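You operate a simulated robot arm through the tools that you are given. There is no shell and no other tool. Be economical: measure what you need, move in short steps, check, and stop when the job is done.

Carry out the task below with a simulated two-armed robot. There is one attempt and no reset: what you move stays moved.

TASK
Load the purple power bank and carry the goods carrier onto the blue mat in both hands.
Fine: bank in the black bay, both keepers over before you lift.

Only the result counts: the job must be done as asked and must still hold three seconds after the hand-in. Knocking over, shifting, dropping, spilling or breaking anything else fails it.

THE ROBOT
Two 7-joint arms with two-finger parallel grippers on one trunk, on a base that drives. Base frame: it is fixed to the floor where the robot stands at the start and does not move with it; the origin is under the middle of the robot, x ahead of it, y to its left, z up; the surface under the hand at the start is at about z = 80. Lengths are in cm, angles in rad, forces in N, time in s.
The left shoulder is at the start at [12.4, 17.1, 116.2], the right one opposite. With the tool pointing down near the work surface each hand reaches from about 38 to 90 cm from the robot's upright axis, wherever it stands, measured 20 degrees to its own side. Places, roughly: black bay [60, 40, 80]; blue keeper [50, 30, 80]; blue mat [50, -20, 80]; red keeper [50, 50, 80]. Payload 4.4 kg a hand.
The TCP of each hand is the grasp point between the finger pads, 2.3 cm short of the fingertips. In the tool frame z runs along the fingers and y along their closing line. The gripper opens to 9.4 cm. The fingers are 3.8 cm wide and 1 cm thick; the gripper's body (5.4 by 9.6 cm) begins 3.9 cm behind the TCP.
Orientation is that of the tool frame in the base frame, as a unit quaternion [x, y, z, w]. With the fingers straight down and closing along the base's y, the tool's x points along the base's -x, its y along +y and its z along -z.

THE INTERFACE
- The arms move only by the tool nudge_tool. It takes "left_deltas", "right_deltas" or both (then of equal length, played together; a hand with none holds still); each is a list of rows, each a list of 7 numbers: the opening in per cent of the stroke, from 0 (shut) to 100 (fully open), then the shift along the tool's x, y, z in mm, then the turn, a rotation vector about the tool's x, y, z in rad. In form: [[gripper, dx, dy, dz, ax, ay, az], ...]. A call has 1 to 10 rows; each row is the pose to reach, as a shift and turn from the pose commanded when the call began, along the tool's axes at that moment. Rows are played at 5 a second. More than 5 cm and 0.15 rad between two rows, or a gripper value outside its range, and nothing of the call is played. Where a pose cannot be reached the arm comes as near as it can. A force on the tool above 40 N (or 10 N above the force at the start of the call, whichever is more), or a blocked arm, ends the call early, and 0.2 s more pass. The fingers move at their own pace (about 7.2 cm/s each) and stop on an object; they squeeze with about 24 N. The grip force told is the motor's: it shows also when the fingers shut on nothing. Time passes only in rows, and 0.2 s behind the last, so rows that repeat a pose let the fingers close. It gives the time, the measured TCP pose, the force on the tool (base axes), the opening and the grip force at its end, in the units of the frame above (readings bear some noise), with the torque about the TCP (base axes, N m) and any sound that the robot's microphone picked up, and new pictures: "views" is both (left out), scene, wrist or none (wrist: the cameras of the hands that moved).
- Cameras (640 x 400 px; columns grow to the right, rows downward): "scene" is now at [23.08, 4, 129.93]; the picture's right is [0.58, -0.82, 0.00], its down [-0.60, -0.42, -0.68] and it looks along [0.55, 0.39, -0.74] (base axes); focal length 214 px, centre (320, 200). "left" rides on the left gripper at [8.6, -1.6, -7.4] in its tool frame; the picture's right is [0.18, 0.98, 0.00], its down [-0.58, 0.11, -0.81] and it looks along [-0.79, 0.15, 0.59] (tool axes); focal length 243 px, centre (320, 200). "right" rides on the right gripper at [8.6, 1.6, -7.5] in its tool frame; the picture's right is [-0.18, 0.98, 0.00], its down [-0.58, -0.11, -0.81] and it looks along [-0.79, -0.15, 0.59] (tool axes); focal length 243 px, centre (320, 200). There is no depth. A picture from a camera that has moved, and an enlarged one, comes with that camera's place and axes in the base frame and with its lens. The place of the scene camera against the robot may be out by one fixed shift of up to 2.5 cm in any direction.
- lift_body(by): slides the trunk up (or, below 0, down) by that many cm; the arms and the scene camera ride with it, the base frame stays. It gives what a move gives, with no picture.
- base_move(legs): drives the robot by 1 to 6 legs, each [ahead, left, turn to the left] in cm, cm and rad, along the robot's own axes; the way and the turn of a leg run together, so that a leg with both is an arc; at most 150 cm and 3.142 rad a leg. The arms and the cameras ride along, it lands a little off, and it stops where it bumps. It gives what a move gives, and a new picture of the scene camera.
- turn_head(pan, tilt): turns the head with the scene camera to pan (to the left, within 1.396 rad either way) and tilt (down, from -0.506 to 1.204), counted from straight ahead of the robot. It gives what a move gives, and a new picture of the scene camera.
- enlarge(camera, box): a new picture of the part [left, top, right, bottom] of that camera's present view, enlarged. It takes no simulated time.
- job_done(): hands the job in; it is judged then, once.

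Work in short steps. Places have to be worked out from the pictures, the camera data and where the tool is seen: move nearer, look again, correct. Check each grasp and each placing, and mend what went wrong. You have 120 turns and 260 pictures in all, those below and enlarged ones among them. Open the grippers and draw the arms clear of the work before you hand the job in, unless the task says otherwise; then end with one line.

The tools are called by a JSON object that holds its "method" and its "body". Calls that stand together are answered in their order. nudge_tool: Moves the arms, as the interface text tells. Its arguments: {"type":"object","properties":{"left_deltas":{"type":"array"},"right_deltas":{"type":"array"},"views":{"type":"string","enum":["both","scene","wrist","none"]}},"required":[]} The other tools are called the same way: lift_body (by) slides the trunk up or down; base_move (legs) drives the base; turn_head (pan, tilt) turns the head that bears the scene camera; enlarge (camera, box) takes an enlarged picture of a part of a camera's view; job_done () hands the job in.

At the start:

```text
t: 0.0
left_tool_pos: [39.49, 48.39, 116.68]
left_tcp_rot: [0.0, 1.0, 0.0, -0.001]
left_contact_force: [-0.3, 0.1, 0.7]
left_torque: [-0.03, -0.02, 0.0]
left_finger_gap: 9.43
left_grasp_force: 0.0
right_tool_pos: [38.3, 6.17, 114.4]
right_tcp_rot: [0.0, 1.0, 0.001, 0.0]
right_contact_force: [0.3, 0.4, -0.5]
right_torque: [0.01, -0.03, -0.04]
right_finger_gap: 9.37
right_grasp_force: 0.0
trunk travel left (down, up): [-17.5, 21.3]
robot x, y, heading: [0.29, 0.14, -0.001]
head pan, tilt: [0.613, 0.829]
```

scene: 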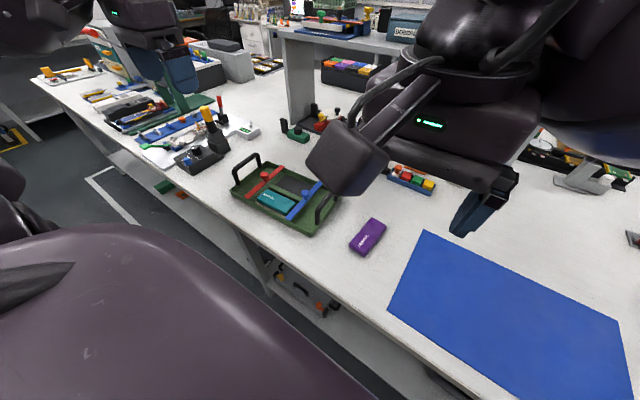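
right: 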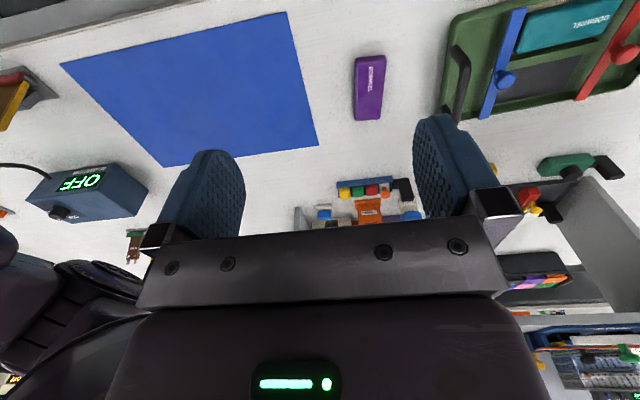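
left: 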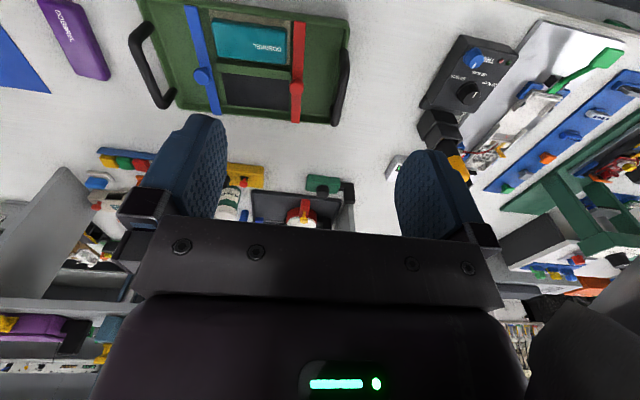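

The tray with two handles, the teal bank, the empty black bay and the keepers are in view. I'll take closer looks first.

{"method": "enlarge", "body": {"camera": "left", "box": [30, 0, 370, 212]}}

{"method": "enlarge", "body": {"camera": "scene", "box": [210, 130, 410, 255]}}

```text
1.88 times, centred on (200, 106) of left
camera zoom: at [30.83, 46.77, 124.09], right [-0.18, 0.98, 0.0], down [0.58, 0.11, 0.81], along [0.79, 0.15, -0.59], focal length 457 px, centre (546, 377)
```

zoom: 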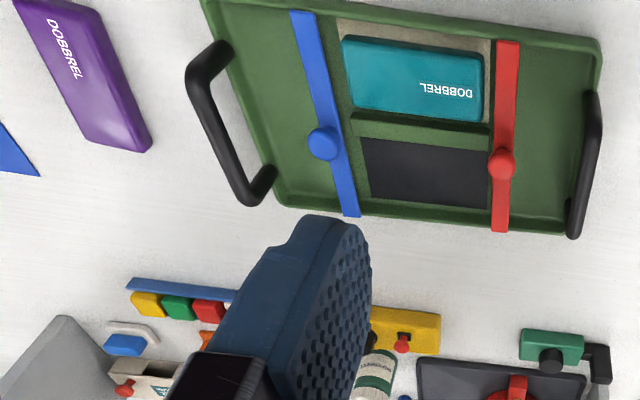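

```text
3.20 times, centred on (310, 192) of scene
camera zoom: at [23.08, 4.0, 129.93], right [0.58, -0.82, 0.0], down [-0.6, -0.42, -0.68], along [0.55, 0.39, -0.74], focal length 686 px, centre (352, 224)
```

zoom: 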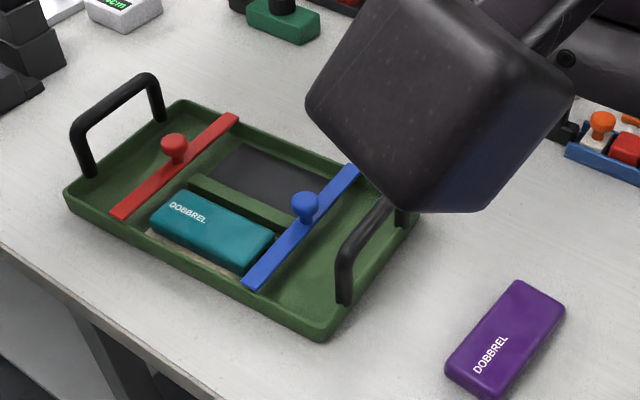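

The bank is at roughly (53, 13) with its long side along x. The bay is at roughly (57, 40) with its long side along y. I'll move the right hand aside and bring the left nearer the bank for a close look.

{"method": "nudge_tool", "body": {"left_deltas": [[100, -8, -41, 17, 0, 0, 0], [100, -16, -82, 34, 0, 0, 0], [100, -24, -122, 50, 0, 0, 0], [100, -32, -163, 67, 0, 0, 0], [100, -40, -204, 84, 0, 0, 0], [100, -48, -245, 100, 0, 0, 0], [100, -55, -284, 117, 0, 0, 0], [100, -55, -284, 117, 0, 0, 0]], "right_deltas": [[100, 0, -45, 0, 0, 0, 0], [100, 0, -90, 0, 0, 0, 0], [100, 0, -135, 0, 0, 0, 0], [100, 0, -180, 0, 0, 0, 0], [100, 0, -225, 0, 0, 0, 0], [100, 0, -260, 0, 0, 0, 0], [100, 0, -260, 0, 0, 0, 0], [100, 0, -260, 0, 0, 0, 0]]}}

```text
t: 1.8
left_tool_pos: [44.88, 20.05, 104.81]
left_tcp_rot: [0.0, 1.0, 0.001, 0.001]
left_contact_force: [0.3, 0.0, -0.4]
left_torque: [0.03, -0.03, 0.01]
left_finger_gap: 9.38
left_grasp_force: 0.0
right_tool_pos: [38.45, -15.58, 114.93]
right_tcp_rot: [0.002, 1.0, 0.0, -0.003]
right_contact_force: [-0.6, -0.3, -0.2]
right_torque: [0.03, 0.0, 0.01]
right_finger_gap: 9.39
right_grasp_force: 0.2
right hand out of reach, approached as far as the arm can: row 5, 6, 7, 8
trunk travel left (down, up): [-17.5, 21.3]
robot x, y, heading: [-0.12, 0.24, 0.0]
head pan, tilt: [0.613, 0.829]
camera scene: at [23.0, 4.02, 129.95], right [0.58, -0.82, 0.0], down [-0.6, -0.42, -0.68], along [0.55, 0.39, -0.74], focal length 214 px, centre (320, 200)
camera right: at [29.85, -13.86, 122.2], right [0.19, 0.98, 0.0], down [0.58, -0.11, 0.8], along [0.79, -0.15, -0.6], focal length 243 px, centre (320, 200)
camera left: at [36.28, 18.48, 112.35], right [-0.18, 0.98, 0.0], down [0.58, 0.11, 0.81], along [0.79, 0.15, -0.59], focal length 243 px, centre (320, 200)
```

scene: 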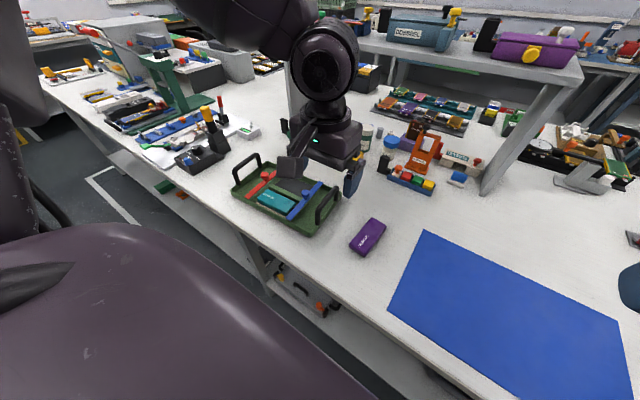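
right: 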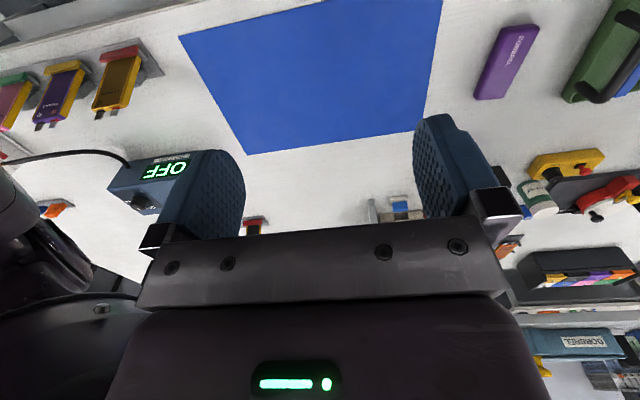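
left: 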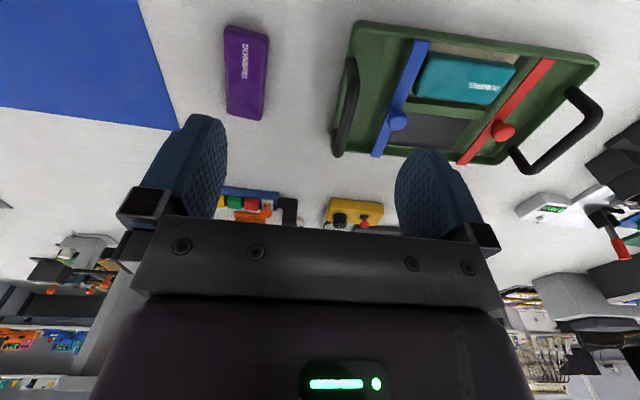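

Both hands are clear. I'll enlarge the left wrist view to fix the bank and tray positions.

{"method": "enlarge", "body": {"camera": "left", "box": [200, 0, 420, 138]}}

{"method": "enlarge", "body": {"camera": "left", "box": [320, 0, 610, 181]}}

```text
2.90 times, centred on (310, 69) of left
camera zoom: at [36.28, 18.48, 112.35], right [-0.18, 0.98, 0.0], down [0.58, 0.11, 0.81], along [0.79, 0.15, -0.59], focal length 703 px, centre (349, 580)
```

zoom: 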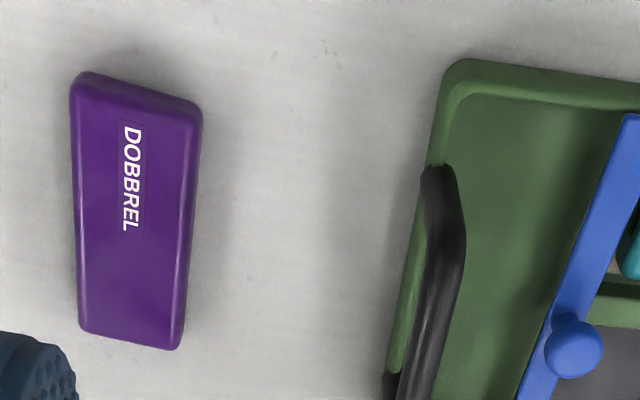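

```text
2.21 times, centred on (465, 90) of left
camera zoom: at [36.28, 18.48, 112.35], right [-0.18, 0.98, 0.0], down [0.58, 0.11, 0.81], along [0.79, 0.15, -0.59], focal length 535 px, centre (0, 442)
```

zoom: 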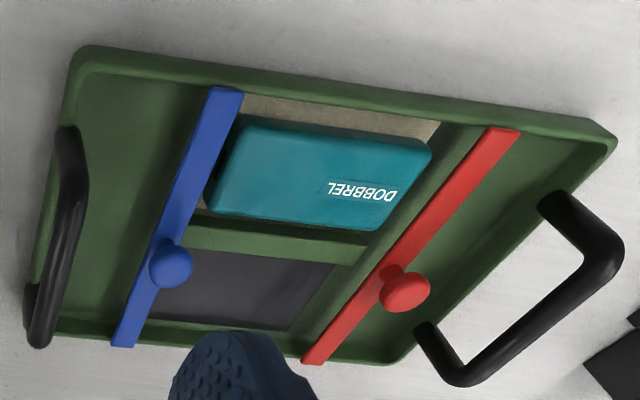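

The bank's centre is at about (53.3, 12.3) with a yaw of about -0.09. The bay's centre is at about (57.1, 39.9) with a yaw of about +0.065. I'll hover the left hand above the bank.

{"method": "nudge_tool", "body": {"left_deltas": [[100, -20, -19, 30, 0, 0, 0.02], [100, -40, -38, 60, 0, 0, 0.04], [100, -60, -57, 90, 0, 0, 0.06], [100, -80, -74, 120, 0, 0, 0.09], [100, -84, -78, 138, 0, 0, 0.09], [100, -84, -78, 138, 0, 0, 0.09]]}}

```text
t: 3.2
left_tool_pos: [51.05, 18.54, 95.19]
left_tcp_rot: [0.045, 0.999, 0.0, 0.001]
left_contact_force: [-0.4, 0.3, 0.4]
left_torque: [-0.01, 0.0, 0.03]
left_finger_gap: 9.39
left_grasp_force: 0.0
left hand out of reach, approached as far as the arm can: row 3, 4, 5, 6
right_tool_pos: [38.46, -15.54, 114.84]
right_tcp_rot: [0.001, 1.0, 0.0, -0.002]
right_contact_force: [0.3, 1.4, -0.5]
right_torque: [0.0, -0.01, -0.03]
right_finger_gap: 9.42
right_grasp_force: 0.0
trunk travel left (down, up): [-17.5, 21.3]
robot x, y, heading: [0.08, -0.16, -0.004]
head pan, tilt: [0.613, 0.829]
camera scene: at [23.05, 3.96, 129.94], right [0.57, -0.82, 0.0], down [-0.6, -0.42, -0.68], along [0.55, 0.39, -0.74], focal length 214 px, centre (320, 200)
camera left: at [42.13, 17.73, 102.64], right [-0.1, 1.0, 0.0], down [0.59, 0.06, 0.81], along [0.8, 0.08, -0.59], focal length 243 px, centre (320, 200)
```

scene: 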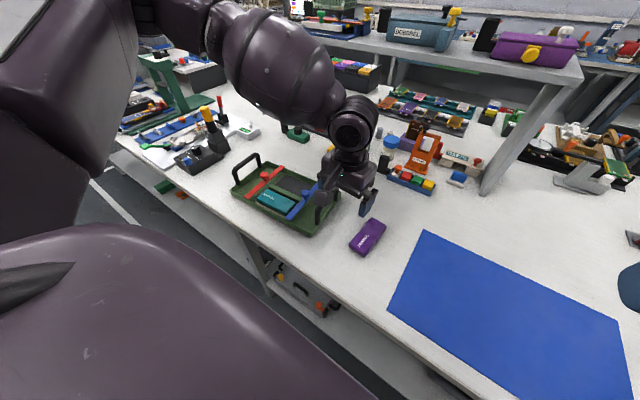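
left: 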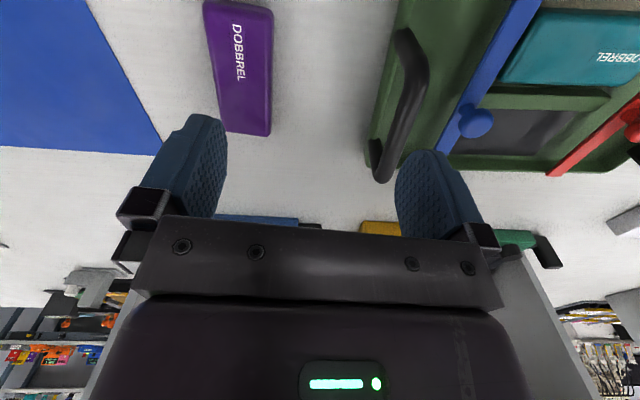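

The left arm can't reach further inward from here. The hand is well above everything on the table, so I'll drive the base 10 cm to the right.

{"method": "base_move", "body": {"legs": [[0, -12, 0]]}}

```text
t: 4.9
left_tool_pos: [50.95, 6.86, 95.14]
left_tcp_rot: [0.044, 0.999, 0.0, 0.0]
left_contact_force: [0.0, -0.8, -0.9]
left_torque: [0.01, 0.01, 0.01]
left_finger_gap: 9.4
left_grasp_force: 0.0
right_tool_pos: [38.66, -27.31, 114.73]
right_tcp_rot: [0.001, 1.0, 0.002, -0.003]
right_contact_force: [0.5, 0.0, 0.1]
right_torque: [0.03, 0.02, 0.01]
right_finger_gap: 9.42
right_grasp_force: 0.0
trunk travel left (down, up): [-17.5, 21.3]
robot x, y, heading: [0.1, -11.84, -0.001]
head pan, tilt: [0.613, 0.829]
camera scene: at [23.09, -7.83, 129.93], right [0.58, -0.82, 0.0], down [-0.6, -0.43, -0.68], along [0.55, 0.39, -0.74], focal length 214 px, centre (320, 200)
```

scene: 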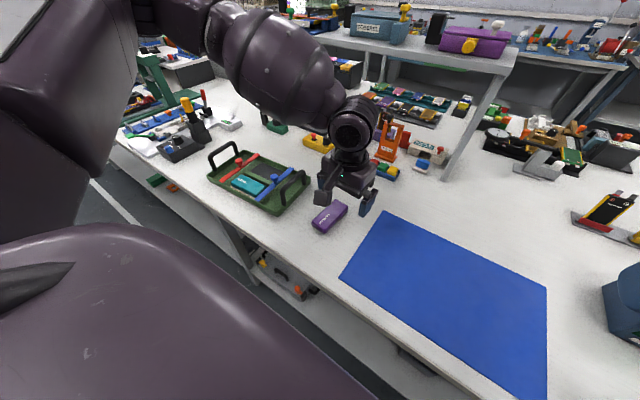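

The hand is now at (51, 6.9). I'll move it over the bank's centre and down to z of about 91.

{"method": "nudge_tool", "body": {"left_deltas": [[100, -10, 28, 10, 0, 0, 0], [100, -19, 56, 25, 0, 0, 0], [100, -19, 56, 40, 0, 0, 0], [100, -19, 56, 40, 0, 0, 0]]}}

```text
t: 5.9
left_tool_pos: [53.3, 12.53, 91.17]
left_tcp_rot: [0.044, 0.999, 0.0, 0.001]
left_contact_force: [-0.2, -0.3, -0.2]
left_torque: [-0.04, 0.01, 0.01]
left_finger_gap: 9.41
left_grasp_force: 0.1
right_tool_pos: [38.48, -27.37, 114.79]
right_tcp_rot: [0.001, 1.0, 0.001, -0.003]
right_contact_force: [0.1, -0.5, -0.1]
right_torque: [-0.03, -0.01, -0.02]
right_finger_gap: 9.39
right_grasp_force: 0.1
trunk travel left (down, up): [-17.5, 21.3]
robot x, y, heading: [0.06, -11.96, 0.0]
head pan, tilt: [0.613, 0.829]
camera scene: at [23.06, -7.79, 129.94], right [0.58, -0.82, 0.0], down [-0.6, -0.43, -0.68], along [0.55, 0.39, -0.74], focal length 214 px, centre (320, 200)
camera left: at [44.49, 11.56, 98.67], right [-0.1, 1.0, 0.0], down [0.59, 0.06, 0.81], along [0.8, 0.08, -0.59], focal length 243 px, centre (320, 200)
```

scene: 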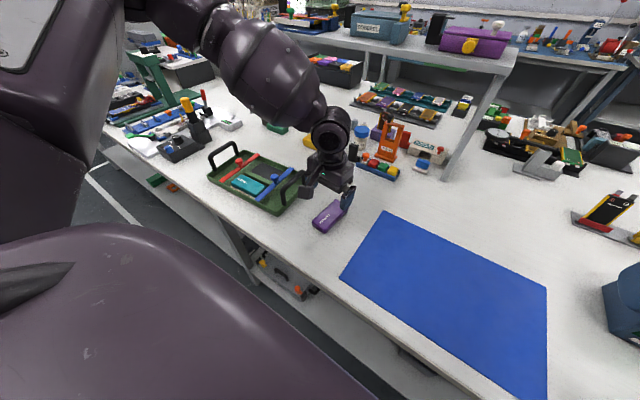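
left: 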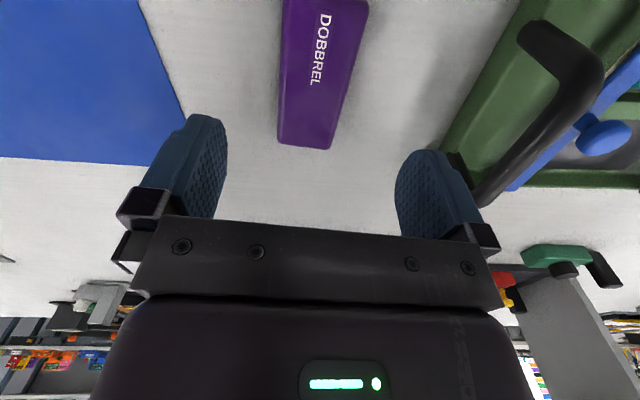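

The bank's centre is at about (53.3, 12.0). I'll descend with the fingertips straddling it.

{"method": "nudge_tool", "body": {"left_deltas": [[100, 0, -4, 25, 0, 0, -0.01], [100, 0, -5, 50, 0, 0, -0.01], [100, 0, -5, 68, 0, 0, -0.01], [100, 0, -5, 76, 0, 0, -0.01], [100, 0, -5, 76, 0, 0, -0.01]]}}

{"method": "enlarge", "body": {"camera": "scene", "box": [200, 130, 400, 255]}}

```text
t: 7.1
left_tool_pos: [51.75, 14.13, 86.47]
left_tcp_rot: [0.038, 0.999, 0.001, 0.0]
left_contact_force: [-1.2, 0.0, 0.1]
left_torque: [-0.01, -0.03, -0.01]
left_finger_gap: 9.37
left_grasp_force: 0.1
left hand out of reach, approached as far as the arm can: row 1, 2, 3, 4, 5
right_tool_pos: [38.61, -27.34, 114.79]
right_tcp_rot: [0.001, 1.0, 0.001, -0.002]
right_contact_force: [0.0, -0.4, -0.5]
right_torque: [0.01, 0.02, -0.02]
right_finger_gap: 9.41
right_grasp_force: 0.1
trunk travel left (down, up): [-17.5, 21.3]
robot x, y, heading: [0.07, -11.86, 0.002]
head pan, tilt: [0.613, 0.829]
camera scene: at [23.09, -7.78, 129.93], right [0.58, -0.82, 0.0], down [-0.6, -0.43, -0.68], along [0.55, 0.39, -0.74], focal length 214 px, centre (320, 200)
camera left: at [43.01, 13.25, 93.95], right [-0.11, 0.99, 0.0], down [0.59, 0.06, 0.81], along [0.8, 0.09, -0.59], focal length 243 px, centre (320, 200)
```

scene: 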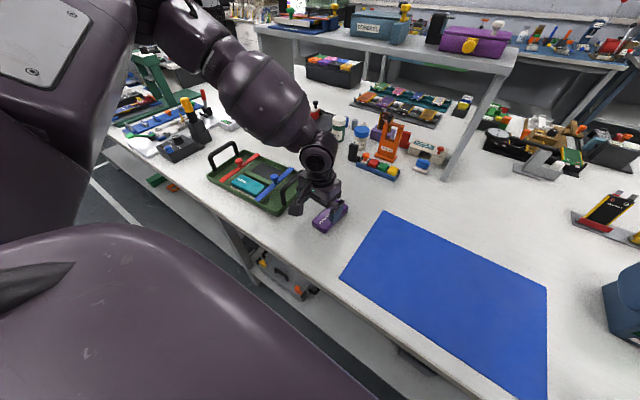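
left: 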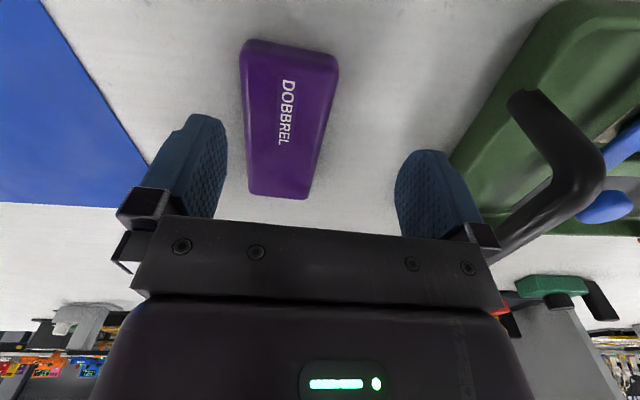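

```text
3.20 times, centred on (300, 192) of scene
camera zoom: at [23.09, -7.78, 129.93], right [0.58, -0.82, 0.0], down [-0.6, -0.43, -0.68], along [0.55, 0.39, -0.74], focal length 686 px, centre (384, 224)
```

zoom: 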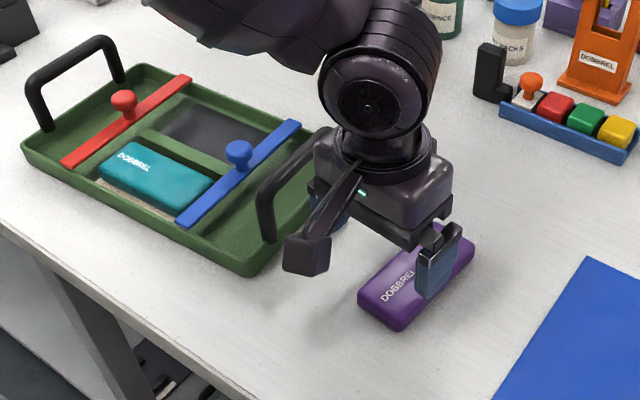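

The left arm hits a limit here because it is folded too close. The tips at z of about 84 clear the bank, so I'll back the base off 12 cm and a bit to the right to unfold the arm.

{"method": "base_move", "body": {"legs": [[-12, -5, 0]]}}

```text
t: 8.4
left_tool_pos: [39.67, 9.1, 86.54]
left_tcp_rot: [0.039, 0.999, 0.0, 0.001]
left_contact_force: [-0.7, -0.8, -0.3]
left_torque: [0.02, 0.0, 0.0]
left_finger_gap: 9.41
left_grasp_force: 0.0
right_tool_pos: [26.35, -32.38, 114.72]
right_tcp_rot: [0.001, 1.0, 0.002, -0.002]
right_contact_force: [0.1, -0.1, 0.1]
right_torque: [0.0, -0.04, -0.03]
right_finger_gap: 9.43
right_grasp_force: 0.0
trunk travel left (down, up): [-17.5, 21.3]
robot x, y, heading: [-12.03, -17.31, 0.002]
head pan, tilt: [0.613, 0.829]
camera scene: at [10.87, -12.84, 129.94], right [0.58, -0.82, 0.0], down [-0.6, -0.42, -0.68], along [0.55, 0.39, -0.74], focal length 214 px, centre (320, 200)
```

scene: 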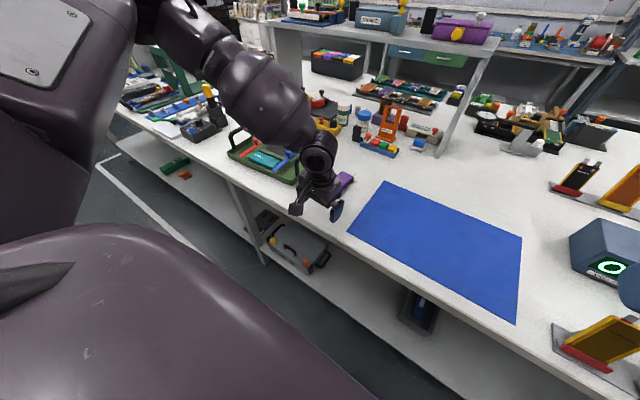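

Now I'll move forward again over the bank, rising slightly as a margin.

{"method": "nudge_tool", "body": {"left_deltas": [[100, -40, 12, -25, 0, 0, 0], [100, -80, 24, -25, 0, 0, 0], [100, -120, 36, -25, 0, 0, 0], [100, -133, 39, -15, 0, 0, 0], [100, -133, 39, 0, 0, 0, 0], [100, -133, 39, 10, 0, 0, 0], [100, -133, 39, 10, 0, 0, 0]]}}

```text
t: 10.0
left_tool_pos: [49.48, 14.53, 89.63]
left_tcp_rot: [0.039, 0.999, 0.0, 0.001]
left_contact_force: [0.8, 0.3, 0.0]
left_torque: [0.0, 0.04, 0.01]
left_finger_gap: 9.41
left_grasp_force: 0.0
left hand out of reach, approached as far as the arm can: row 2, 3, 4, 5, 6, 7
right_tool_pos: [26.4, -32.33, 114.68]
right_tcp_rot: [0.001, 1.0, 0.001, -0.004]
right_contact_force: [0.0, 0.7, -0.5]
right_torque: [0.02, 0.04, 0.01]
right_finger_gap: 9.41
right_grasp_force: 0.1
trunk travel left (down, up): [-17.5, 21.3]
robot x, y, heading: [-11.73, -16.71, 0.005]
head pan, tilt: [0.613, 0.829]
camera scene: at [10.95, -12.79, 129.93], right [0.58, -0.82, 0.0], down [-0.6, -0.43, -0.68], along [0.55, 0.39, -0.74], focal length 214 px, centre (320, 200)
camera left: at [40.72, 13.71, 97.18], right [-0.11, 0.99, 0.0], down [0.59, 0.06, 0.81], along [0.8, 0.09, -0.59], focal length 243 px, centre (320, 200)
```

scene: 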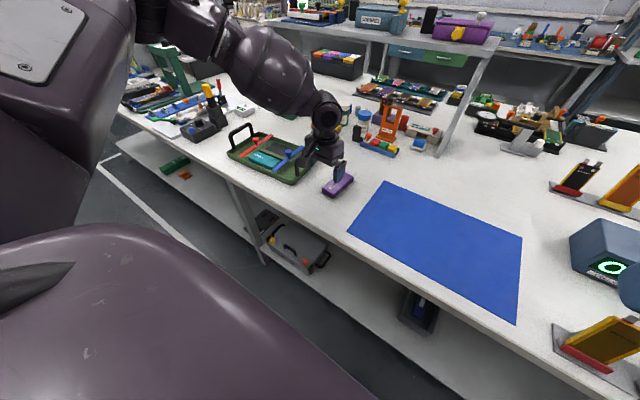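
left: 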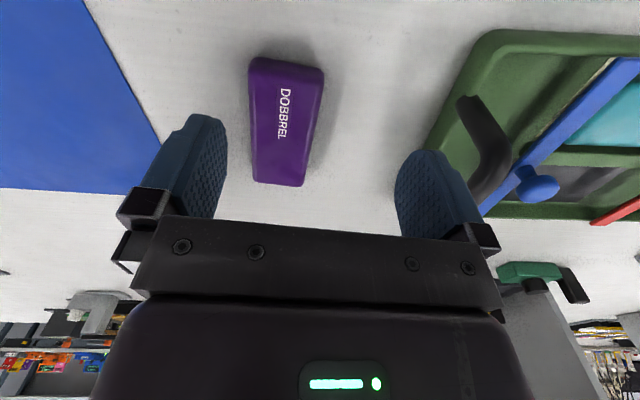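

The arm still saturates inward. It was comfortable at about 48 cm to the robot's left, so I'll shift the base further right and a little forward.

{"method": "base_move", "body": {"legs": [[5, -17, 0]]}}

{"method": "nudge_tool", "body": {"left_deltas": [[100, 0, 45, 0, 0, 0, 0], [100, 4, 90, 0, 0, 0, 0], [100, 7, 135, 0, 0, 0, 0], [100, 10, 145, 0, 0, 0, 0], [100, 10, 145, 0, 0, 0, 0]]}}

```text
t: 12.1
left_tool_pos: [54.54, -2.59, 89.79]
left_tcp_rot: [0.04, 0.999, 0.0, -0.001]
left_contact_force: [0.0, 0.0, 0.0]
left_torque: [0.01, 0.03, -0.05]
left_finger_gap: 9.4
left_grasp_force: 0.0
right_tool_pos: [31.48, -49.53, 114.8]
right_tcp_rot: [0.0, 1.0, 0.002, -0.003]
right_contact_force: [-0.1, 0.0, -0.7]
right_torque: [0.01, 0.0, -0.02]
right_finger_gap: 9.41
right_grasp_force: 0.1
trunk travel left (down, up): [-17.5, 21.3]
robot x, y, heading: [-7.38, -33.79, 0.003]
head pan, tilt: [0.613, 0.829]
camera scene: at [15.99, -29.98, 129.93], right [0.58, -0.82, 0.0], down [-0.6, -0.42, -0.68], along [0.55, 0.39, -0.74], focal length 214 px, centre (320, 200)
```

scene: 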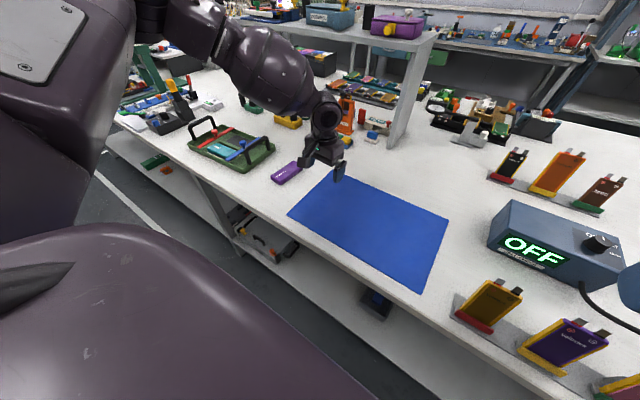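

```text
t: 13.3
left_tool_pos: [54.56, 11.96, 89.65]
left_tcp_rot: [0.04, 0.999, 0.001, 0.001]
left_contact_force: [-0.2, -0.5, 0.9]
left_torque: [-0.03, 0.03, 0.02]
left_finger_gap: 9.44
left_grasp_force: 0.0
right_tool_pos: [31.63, -49.5, 114.76]
right_tcp_rot: [0.001, 1.0, 0.002, -0.004]
right_contact_force: [-0.2, 0.2, -0.5]
right_torque: [-0.02, -0.01, -0.01]
right_finger_gap: 9.39
right_grasp_force: 0.0
trunk travel left (down, up): [-17.5, 21.3]
robot x, y, heading: [-6.77, -34.28, 0.001]
head pan, tilt: [0.613, 0.829]
camera scene: at [15.99, -29.93, 129.92], right [0.58, -0.82, 0.0], down [-0.6, -0.43, -0.68], along [0.55, 0.39, -0.74], focal length 214 px, centre (320, 200)
camera left: at [45.85, 11.01, 97.14], right [-0.11, 0.99, 0.0], down [0.59, 0.06, 0.81], along [0.8, 0.09, -0.59], focal length 243 px, centre (320, 200)
```

scene: 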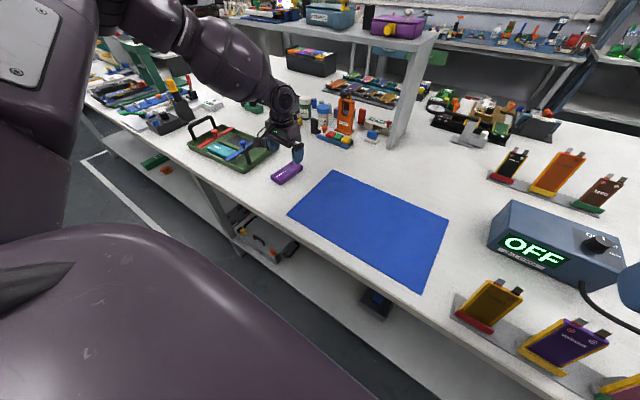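
left: 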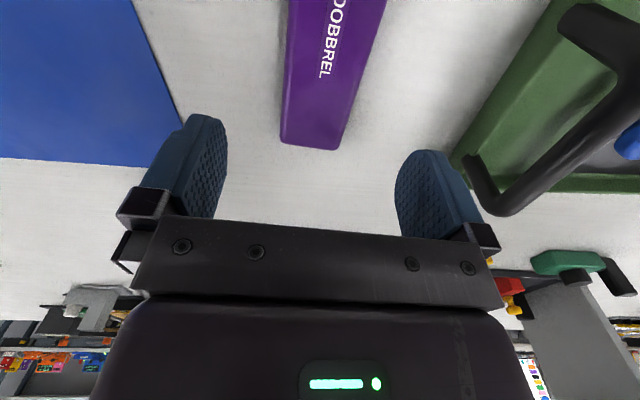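

Reach is fine now. I'll descend onto the bank at (53.3, 12.0).

{"method": "nudge_tool", "body": {"left_deltas": [[100, 12, 0, 20, 0, 0, 0], [100, 12, 0, 45, 0, 0, 0], [100, 12, 0, 62, 0, 0, 0], [100, 12, 0, 62, 0, 0, 0]], "views": "wrist"}}

{"method": "enlarge", "body": {"camera": "scene", "box": [180, 90, 340, 190]}}

```text
t: 14.3
left_tool_pos: [53.37, 12.13, 83.46]
left_tcp_rot: [0.039, 0.999, 0.0, 0.001]
left_contact_force: [-0.8, 0.4, -0.3]
left_torque: [0.0, 0.02, -0.02]
left_finger_gap: 9.38
left_grasp_force: 0.0
right_tool_pos: [31.49, -49.4, 114.86]
right_tcp_rot: [0.001, 1.0, 0.001, -0.003]
right_contact_force: [-0.8, 0.0, 0.4]
right_torque: [0.02, 0.0, 0.0]
right_finger_gap: 9.43
right_grasp_force: 0.0
trunk travel left (down, up): [-17.5, 21.3]
robot x, y, heading: [-6.77, -33.79, 0.001]
head pan, tilt: [0.613, 0.829]
camera left: at [44.54, 11.22, 90.94], right [-0.11, 0.99, 0.0], down [0.59, 0.06, 0.81], along [0.8, 0.09, -0.59], focal length 243 px, centre (320, 200)
```

left: 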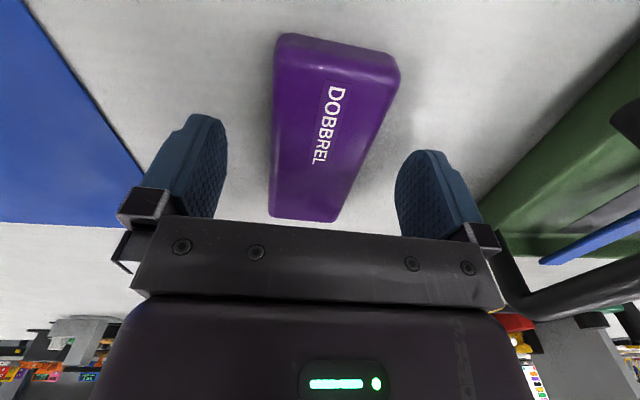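

```text
4.00 times, centred on (260, 140) of scene
camera zoom: at [15.96, -29.93, 129.94], right [0.58, -0.82, 0.0], down [-0.6, -0.43, -0.68], along [0.55, 0.39, -0.74], focal length 858 px, centre (560, 440)
```

zoom: 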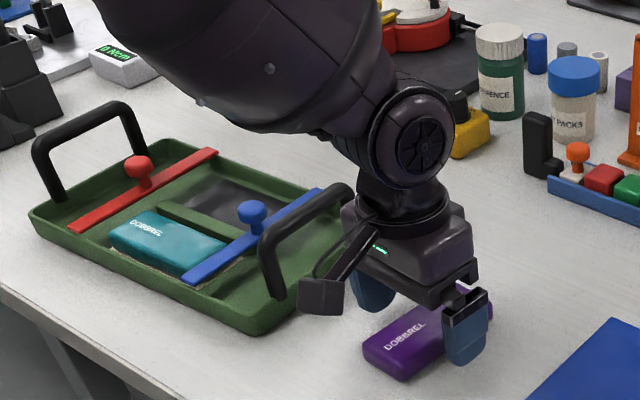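

The fingers straddle the bank and are centred on it. I'll close now.

{"method": "nudge_tool", "body": {"left_deltas": [[30, 0, 0, 0, 0, 0, 0], [0, 0, 0, 0, 0, 0, 0], [0, 0, 0, 0, 0, 0, 0], [0, 0, 0, 0, 0, 0, 0], [0, 0, 0, 0, 0, 0, 0]], "views": "wrist"}}

```text
t: 15.5
left_tool_pos: [53.48, 12.03, 83.59]
left_tcp_rot: [0.039, 0.999, 0.0, 0.001]
left_contact_force: [-1.0, -0.5, 0.5]
left_torque: [-0.01, -0.15, -0.05]
left_finger_gap: 4.95
left_grasp_force: 23.9
right_tool_pos: [31.4, -49.53, 114.79]
right_tcp_rot: [0.002, 1.0, 0.001, -0.004]
right_contact_force: [-0.1, -0.3, -0.8]
right_torque: [-0.01, -0.02, 0.0]
right_finger_gap: 9.4
right_grasp_force: 0.1
trunk travel left (down, up): [-17.5, 21.3]
robot x, y, heading: [-7.29, -33.86, -0.0]
head pan, tilt: [0.613, 0.829]
camera left: at [44.56, 11.19, 90.95], right [-0.11, 0.99, 0.0], down [0.59, 0.06, 0.81], along [0.8, 0.09, -0.59], focal length 243 px, centre (320, 200)
```

left: 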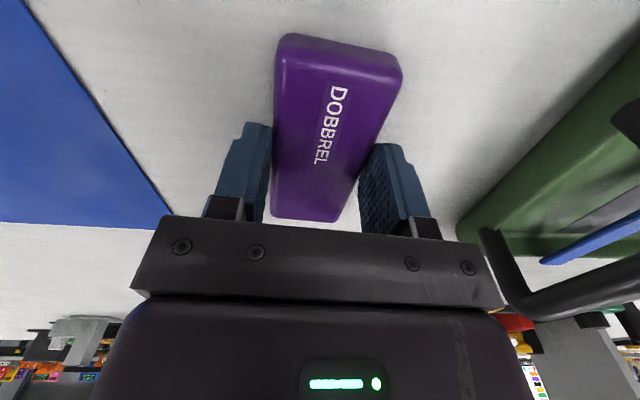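

The bank is gripped at 4.95 cm. I'll lift it straight up.

{"method": "nudge_tool", "body": {"left_deltas": [[0, 0, 0, -30, 0, 0, 0], [0, 0, 0, -70, 0, 0, 0], [0, 0, 0, -115, 0, 0, 0], [0, 0, 0, -160, 0, 0, 0], [0, 0, 0, -160, 0, 0, 0]], "views": "wrist"}}

```text
t: 16.7
left_tool_pos: [53.55, 11.86, 99.47]
left_tcp_rot: [0.038, 0.999, 0.0, -0.001]
left_contact_force: [-0.1, 0.5, -2.0]
left_torque: [0.01, -0.02, -0.01]
left_finger_gap: 4.95
left_grasp_force: 23.8
right_tool_pos: [31.54, -49.55, 114.73]
right_tcp_rot: [0.001, 1.0, 0.0, -0.004]
right_contact_force: [0.4, 0.1, -0.3]
right_torque: [0.0, -0.01, 0.04]
right_finger_gap: 9.39
right_grasp_force: 0.1
trunk travel left (down, up): [-17.5, 21.3]
robot x, y, heading: [-6.96, -34.03, 0.005]
head pan, tilt: [0.613, 0.829]
camera left: at [44.73, 10.98, 107.02], right [-0.11, 0.99, 0.0], down [0.59, 0.06, 0.81], along [0.8, 0.09, -0.59], focal length 243 px, centre (320, 200)
```

left: 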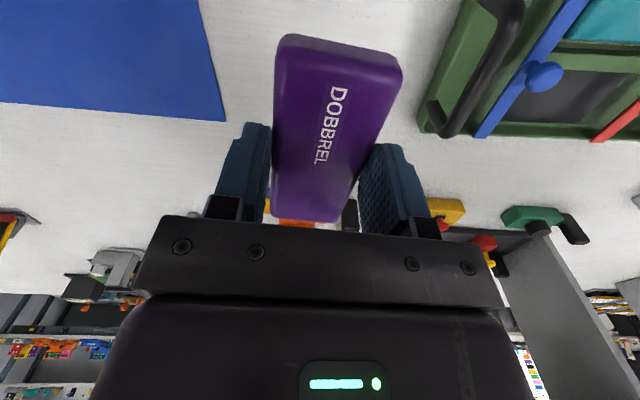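

The bank is lifted securely. I'll rotate the tool about 1.43 rad clockwise in the air so the bank lies along the bay.

{"method": "nudge_tool", "body": {"left_deltas": [[0, 0, 0, 0, 0, 0, 0.143], [0, 0, 0, 0, 0, 0, 0.286], [0, 0, 0, 0, 0, 0, 0.429], [0, 0, 0, 0, 0, 0, 0.572], [0, 0, 0, 0, 0, 0, 0.715], [0, 0, 0, 0, 0, 0, 0.858], [0, 0, 0, 0, 0, 0, 1.0], [0, 0, 0, 0, 0, 0, 1.143], [0, 0, 0, 0, 0, 0, 1.286], [0, 0, 0, 0, 0, 0, 1.428]], "views": "both"}}

```text
t: 18.9
left_tool_pos: [53.5, 12.06, 99.63]
left_tcp_rot: [0.684, 0.729, 0.0, 0.001]
left_contact_force: [0.2, -0.8, -2.1]
left_torque: [0.05, -0.02, -0.02]
left_finger_gap: 4.95
left_grasp_force: 23.5
right_tool_pos: [31.45, -49.52, 114.77]
right_tcp_rot: [0.0, 1.0, 0.001, -0.003]
right_contact_force: [-0.5, 0.0, 0.1]
right_torque: [0.0, 0.01, -0.03]
right_finger_gap: 9.39
right_grasp_force: 0.2
trunk travel left (down, up): [-17.5, 21.3]
robot x, y, heading: [-7.18, -33.99, 0.0]
head pan, tilt: [0.613, 0.829]
camera scene: at [16.0, -29.93, 129.92], right [0.58, -0.82, 0.0], down [-0.6, -0.43, -0.68], along [0.55, 0.39, -0.74], focal length 214 px, centre (320, 200)
camera left: at [51.26, 20.67, 106.98], right [0.97, 0.24, 0.0], down [0.14, -0.57, 0.81], along [0.2, -0.78, -0.59], focal length 243 px, centre (320, 200)
```

scene: 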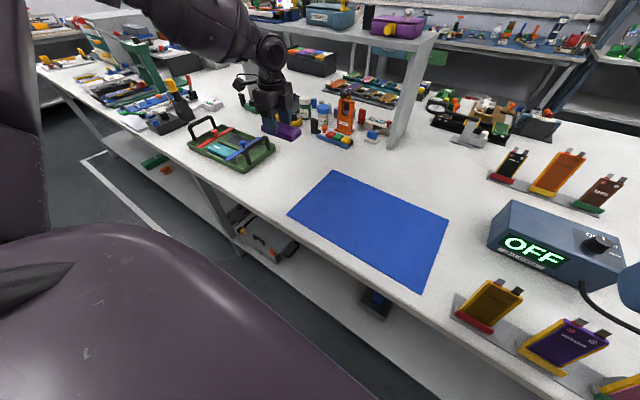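
left: 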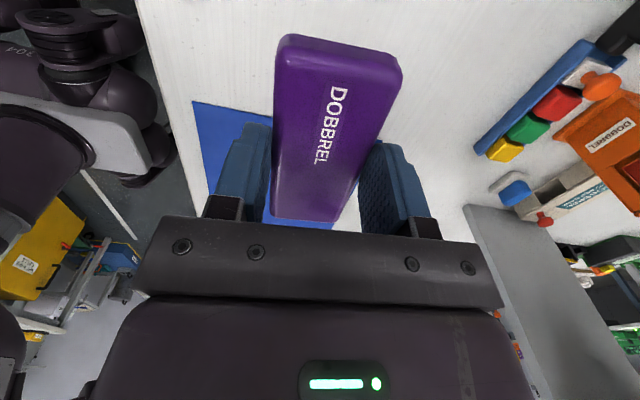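

The rotation succeeded. I'll drive left so the hand comes near the bay. The bank bottom is at z of about 96, above the handles.

{"method": "base_move", "body": {"legs": [[0, 22, 0]]}}

{"method": "enlarge", "body": {"camera": "left", "box": [200, 0, 440, 240]}}

{"method": "enlarge", "body": {"camera": "scene", "box": [200, 90, 400, 215]}}

```text
t: 21.5
left_tool_pos: [53.18, 34.79, 99.53]
left_tcp_rot: [0.682, 0.731, 0.0, 0.001]
left_contact_force: [0.1, -0.1, -2.5]
left_torque: [-0.03, -0.01, 0.01]
left_finger_gap: 4.97
left_grasp_force: 24.0
right_tool_pos: [31.46, -26.8, 114.84]
right_tcp_rot: [-0.001, 1.0, 0.0, -0.004]
right_contact_force: [0.1, 0.0, 0.5]
right_torque: [-0.03, 0.01, 0.01]
right_finger_gap: 9.38
right_grasp_force: 0.0
trunk travel left (down, up): [-17.5, 21.3]
robot x, y, heading: [-7.02, -11.41, 0.003]
head pan, tilt: [0.613, 0.829]
camera scene: at [15.9, -7.35, 129.92], right [0.58, -0.81, 0.0], down [-0.6, -0.43, -0.67], along [0.55, 0.39, -0.74], focal length 214 px, centre (320, 200)
```

scene: 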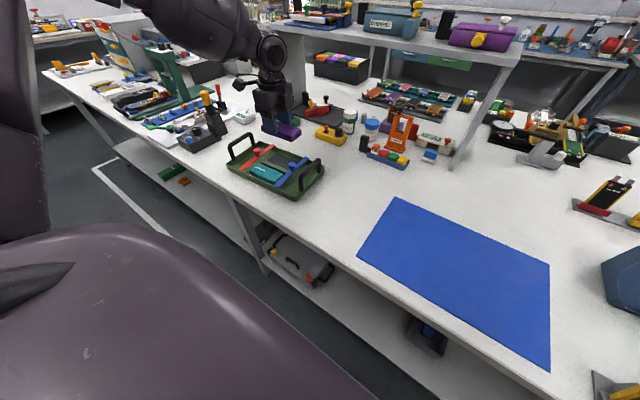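

```text
1.67 times, centred on (320, 120) of left
camera zoom: at [50.95, 43.38, 106.96], right [0.97, 0.25, 0.0], down [0.15, -0.57, 0.81], along [0.2, -0.78, -0.59], focal length 404 px, centre (320, 333)
```

zoom: 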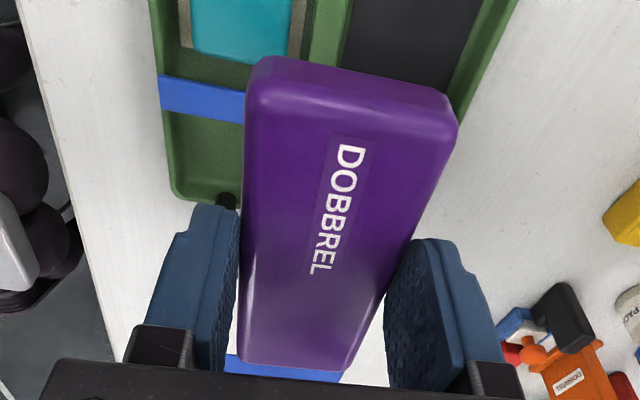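

```text
3.20 times, centred on (300, 152) of scene
camera zoom: at [15.9, -7.35, 129.92], right [0.58, -0.81, 0.0], down [-0.6, -0.43, -0.67], along [0.55, 0.39, -0.74], focal length 686 px, centre (384, 352)
```

zoom: 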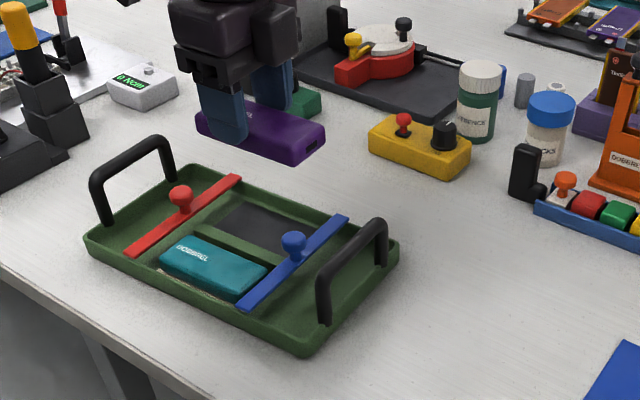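

To pin down the bay exactly, I'll move the hand to (49, 46). From there the wrist camera can look back over the bay beside the bank.

{"method": "nudge_tool", "body": {"left_deltas": [[0, 40, -12, 0, 0, 0, 0], [0, 80, -24, 0, 0, 0, 0], [0, 114, -34, 0, 0, 0, 0], [0, 114, -34, 0, 0, 0, 0]], "views": "wrist"}}

{"method": "enlarge", "body": {"camera": "left", "box": [200, 0, 600, 250]}}

```text
t: 22.5
left_tool_pos: [49.14, 45.99, 99.48]
left_tcp_rot: [0.683, 0.731, 0.0, 0.0]
left_contact_force: [0.7, 0.2, -1.4]
left_torque: [0.03, -0.01, 0.0]
left_finger_gap: 4.94
left_grasp_force: 24.5
right_tool_pos: [31.51, -26.83, 114.83]
right_tcp_rot: [-0.001, 1.0, 0.002, -0.003]
right_contact_force: [-0.3, 0.0, 0.9]
right_torque: [0.03, 0.01, -0.01]
right_finger_gap: 9.39
right_grasp_force: 0.0
trunk travel left (down, up): [-17.5, 21.3]
robot x, y, heading: [-7.14, -11.35, 0.008]
head pan, tilt: [0.613, 0.829]
camera left: at [46.86, 54.55, 106.96], right [0.97, 0.25, 0.0], down [0.15, -0.57, 0.81], along [0.2, -0.78, -0.59], focal length 243 px, centre (320, 200)
```

left: 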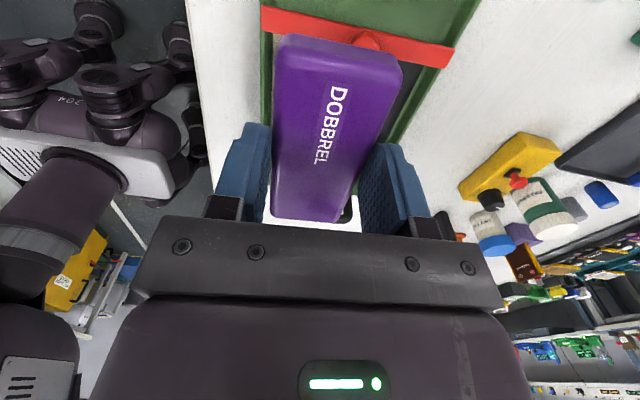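

```text
1.60 times, centred on (400, 125) of left
camera zoom: at [46.86, 54.55, 106.96], right [0.97, 0.25, 0.0], down [0.15, -0.57, 0.81], along [0.2, -0.78, -0.59], focal length 388 px, centre (192, 320)
```

zoom: 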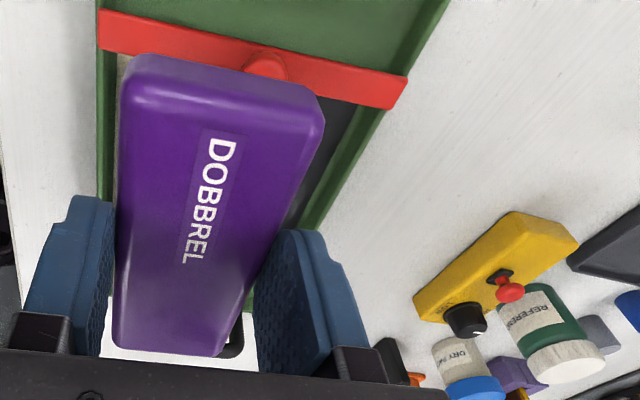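

The bay's far inner edge is at x of about 60.2, consistent with a centre of about (57.2, 39.9). I'll move over it and lower to z of about 91.

{"method": "nudge_tool", "body": {"left_deltas": [[0, -22, 26, 0, 0, 0, 0], [0, -44, 52, 0, 0, 0, 0], [0, -66, 76, 0, 0, 0, 0], [0, -66, 76, 30, 0, 0, 0], [0, -66, 76, 60, 0, 0, 0], [0, -66, 76, 75, 0, 0, 0], [0, -66, 76, 75, 0, 0, 0]], "views": "wrist"}}

{"method": "enlarge", "body": {"camera": "scene", "box": [210, 110, 340, 191]}}

```text
t: 24.1
left_tool_pos: [57.26, 39.98, 92.01]
left_tcp_rot: [0.682, 0.731, 0.001, 0.001]
left_contact_force: [-0.3, -0.2, -2.2]
left_torque: [0.0, 0.03, -0.01]
left_finger_gap: 4.94
left_grasp_force: 24.4
right_tool_pos: [31.49, -26.93, 114.89]
right_tcp_rot: [-0.001, 1.0, 0.0, -0.003]
right_contact_force: [-0.3, -0.4, -0.2]
right_torque: [0.0, 0.02, -0.01]
right_finger_gap: 9.41
right_grasp_force: 0.1
trunk travel left (down, up): [-17.5, 21.3]
robot x, y, heading: [-7.57, -11.42, 0.006]
head pan, tilt: [0.613, 0.829]
camera left: at [55.0, 48.44, 99.48], right [0.97, 0.25, 0.0], down [0.15, -0.57, 0.81], along [0.2, -0.78, -0.59], focal length 243 px, centre (320, 200)
```

left: 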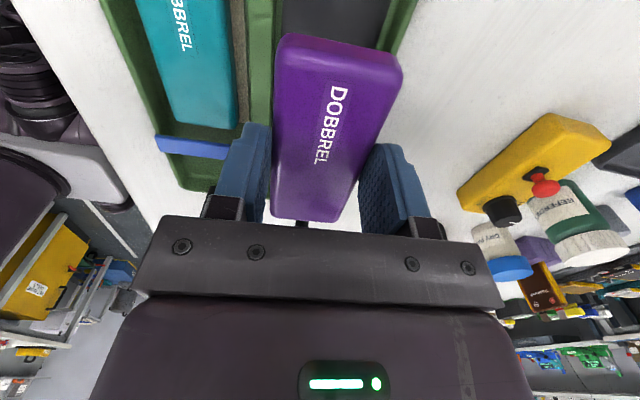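

```text
4.92 times, centred on (275, 150) of scene
camera zoom: at [15.89, -7.4, 129.93], right [0.58, -0.82, 0.0], down [-0.6, -0.43, -0.68], along [0.55, 0.39, -0.74], focal length 1056 px, centre (542, 444)
```

zoom: 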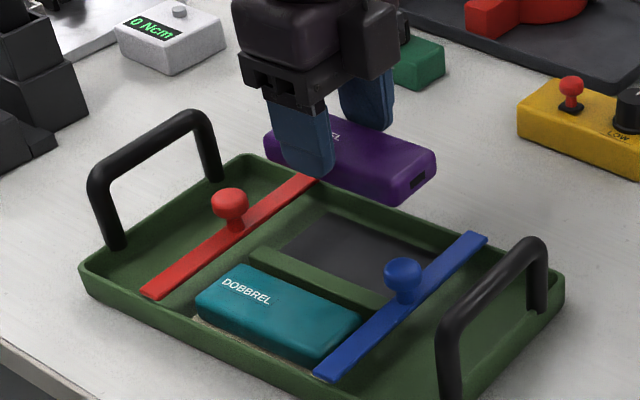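

The view is clear. I'll zoom into the wrist camera to check the lateral alignment with the bay walls.

{"method": "enlarge", "body": {"camera": "left", "box": [220, 0, 420, 125]}}

```text
3.20 times, centred on (320, 62) of left
camera zoom: at [55.0, 48.44, 99.48], right [0.97, 0.25, 0.0], down [0.15, -0.57, 0.81], along [0.2, -0.78, -0.59], focal length 776 px, centre (320, 640)
```

zoom: 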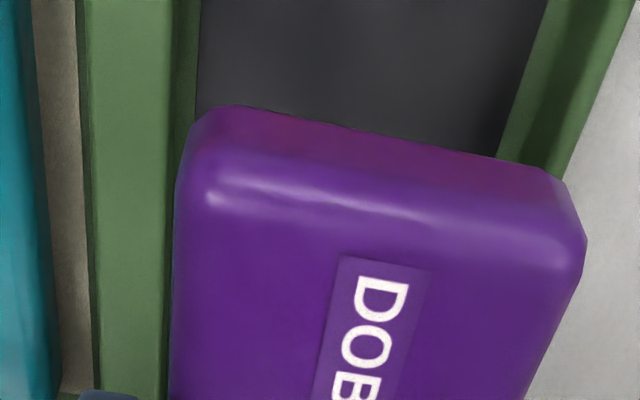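

The bank sits about 0.3 cm low in y, and the bay centre is at x of about 57.4. I'll correct to a TCP of (57.4, 40.25) and lower to about 86.

{"method": "nudge_tool", "body": {"left_deltas": [[0, 2, 2, 20, 0, 0, 0], [0, 2, 2, 40, 0, 0, 0], [0, 2, 2, 58, 0, 0, 0], [0, 2, 2, 58, 0, 0, 0]], "views": "wrist"}}

{"method": "enlarge", "body": {"camera": "scene", "box": [220, 110, 330, 179]}}

{"method": "enlarge", "body": {"camera": "left", "box": [200, 0, 440, 150]}}

```text
t: 25.1
left_tool_pos: [56.94, 40.08, 86.67]
left_tcp_rot: [0.682, 0.732, 0.001, 0.001]
left_contact_force: [0.2, 0.8, -2.5]
left_torque: [-0.01, 0.01, -0.04]
left_finger_gap: 4.96
left_grasp_force: 23.6
left hand out of reach, approached as far as the arm can: row 3, 4
right_tool_pos: [31.48, -26.98, 114.76]
right_tcp_rot: [0.0, 1.0, 0.001, -0.004]
right_contact_force: [-0.8, -0.2, 0.7]
right_torque: [0.01, 0.0, -0.01]
right_finger_gap: 9.42
right_grasp_force: 0.1
trunk travel left (down, up): [-17.5, 21.3]
robot x, y, heading: [-7.01, -11.32, 0.002]
head pan, tilt: [0.613, 0.829]
camera left: at [54.66, 48.51, 94.15], right [0.97, 0.25, 0.0], down [0.15, -0.57, 0.81], along [0.2, -0.78, -0.59], focal length 243 px, centre (320, 200)
```

left: 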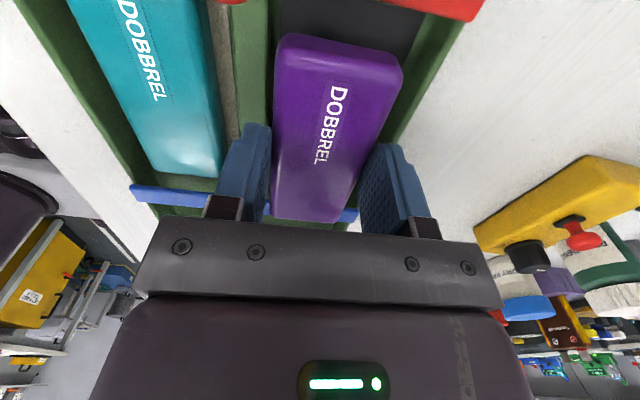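

```text
5.80 times, centred on (275, 144) of scene
camera zoom: at [15.9, -7.39, 129.93], right [0.58, -0.81, 0.0], down [-0.6, -0.43, -0.68], along [0.55, 0.39, -0.74], focal length 1243 px, centre (581, 522)
```

zoom: 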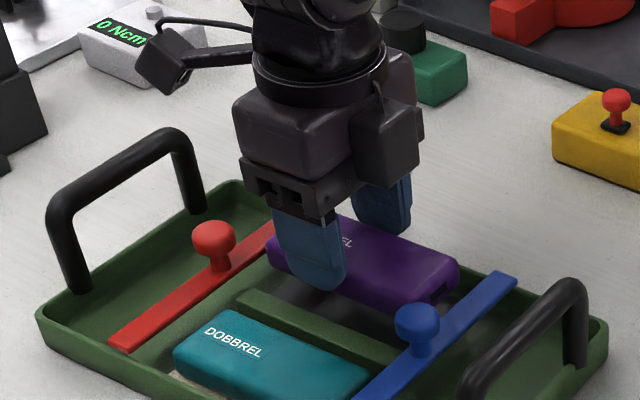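

```text
2.67 times, centred on (320, 75) of left
camera zoom: at [54.66, 48.51, 94.15], right [0.97, 0.25, 0.0], down [0.15, -0.57, 0.81], along [0.2, -0.78, -0.59], focal length 647 px, centre (320, 533)
```

zoom: 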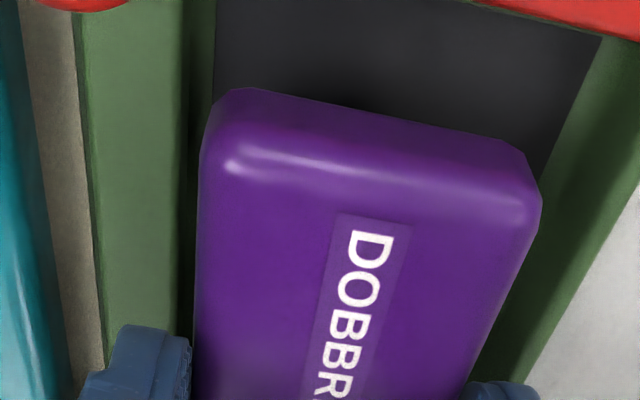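

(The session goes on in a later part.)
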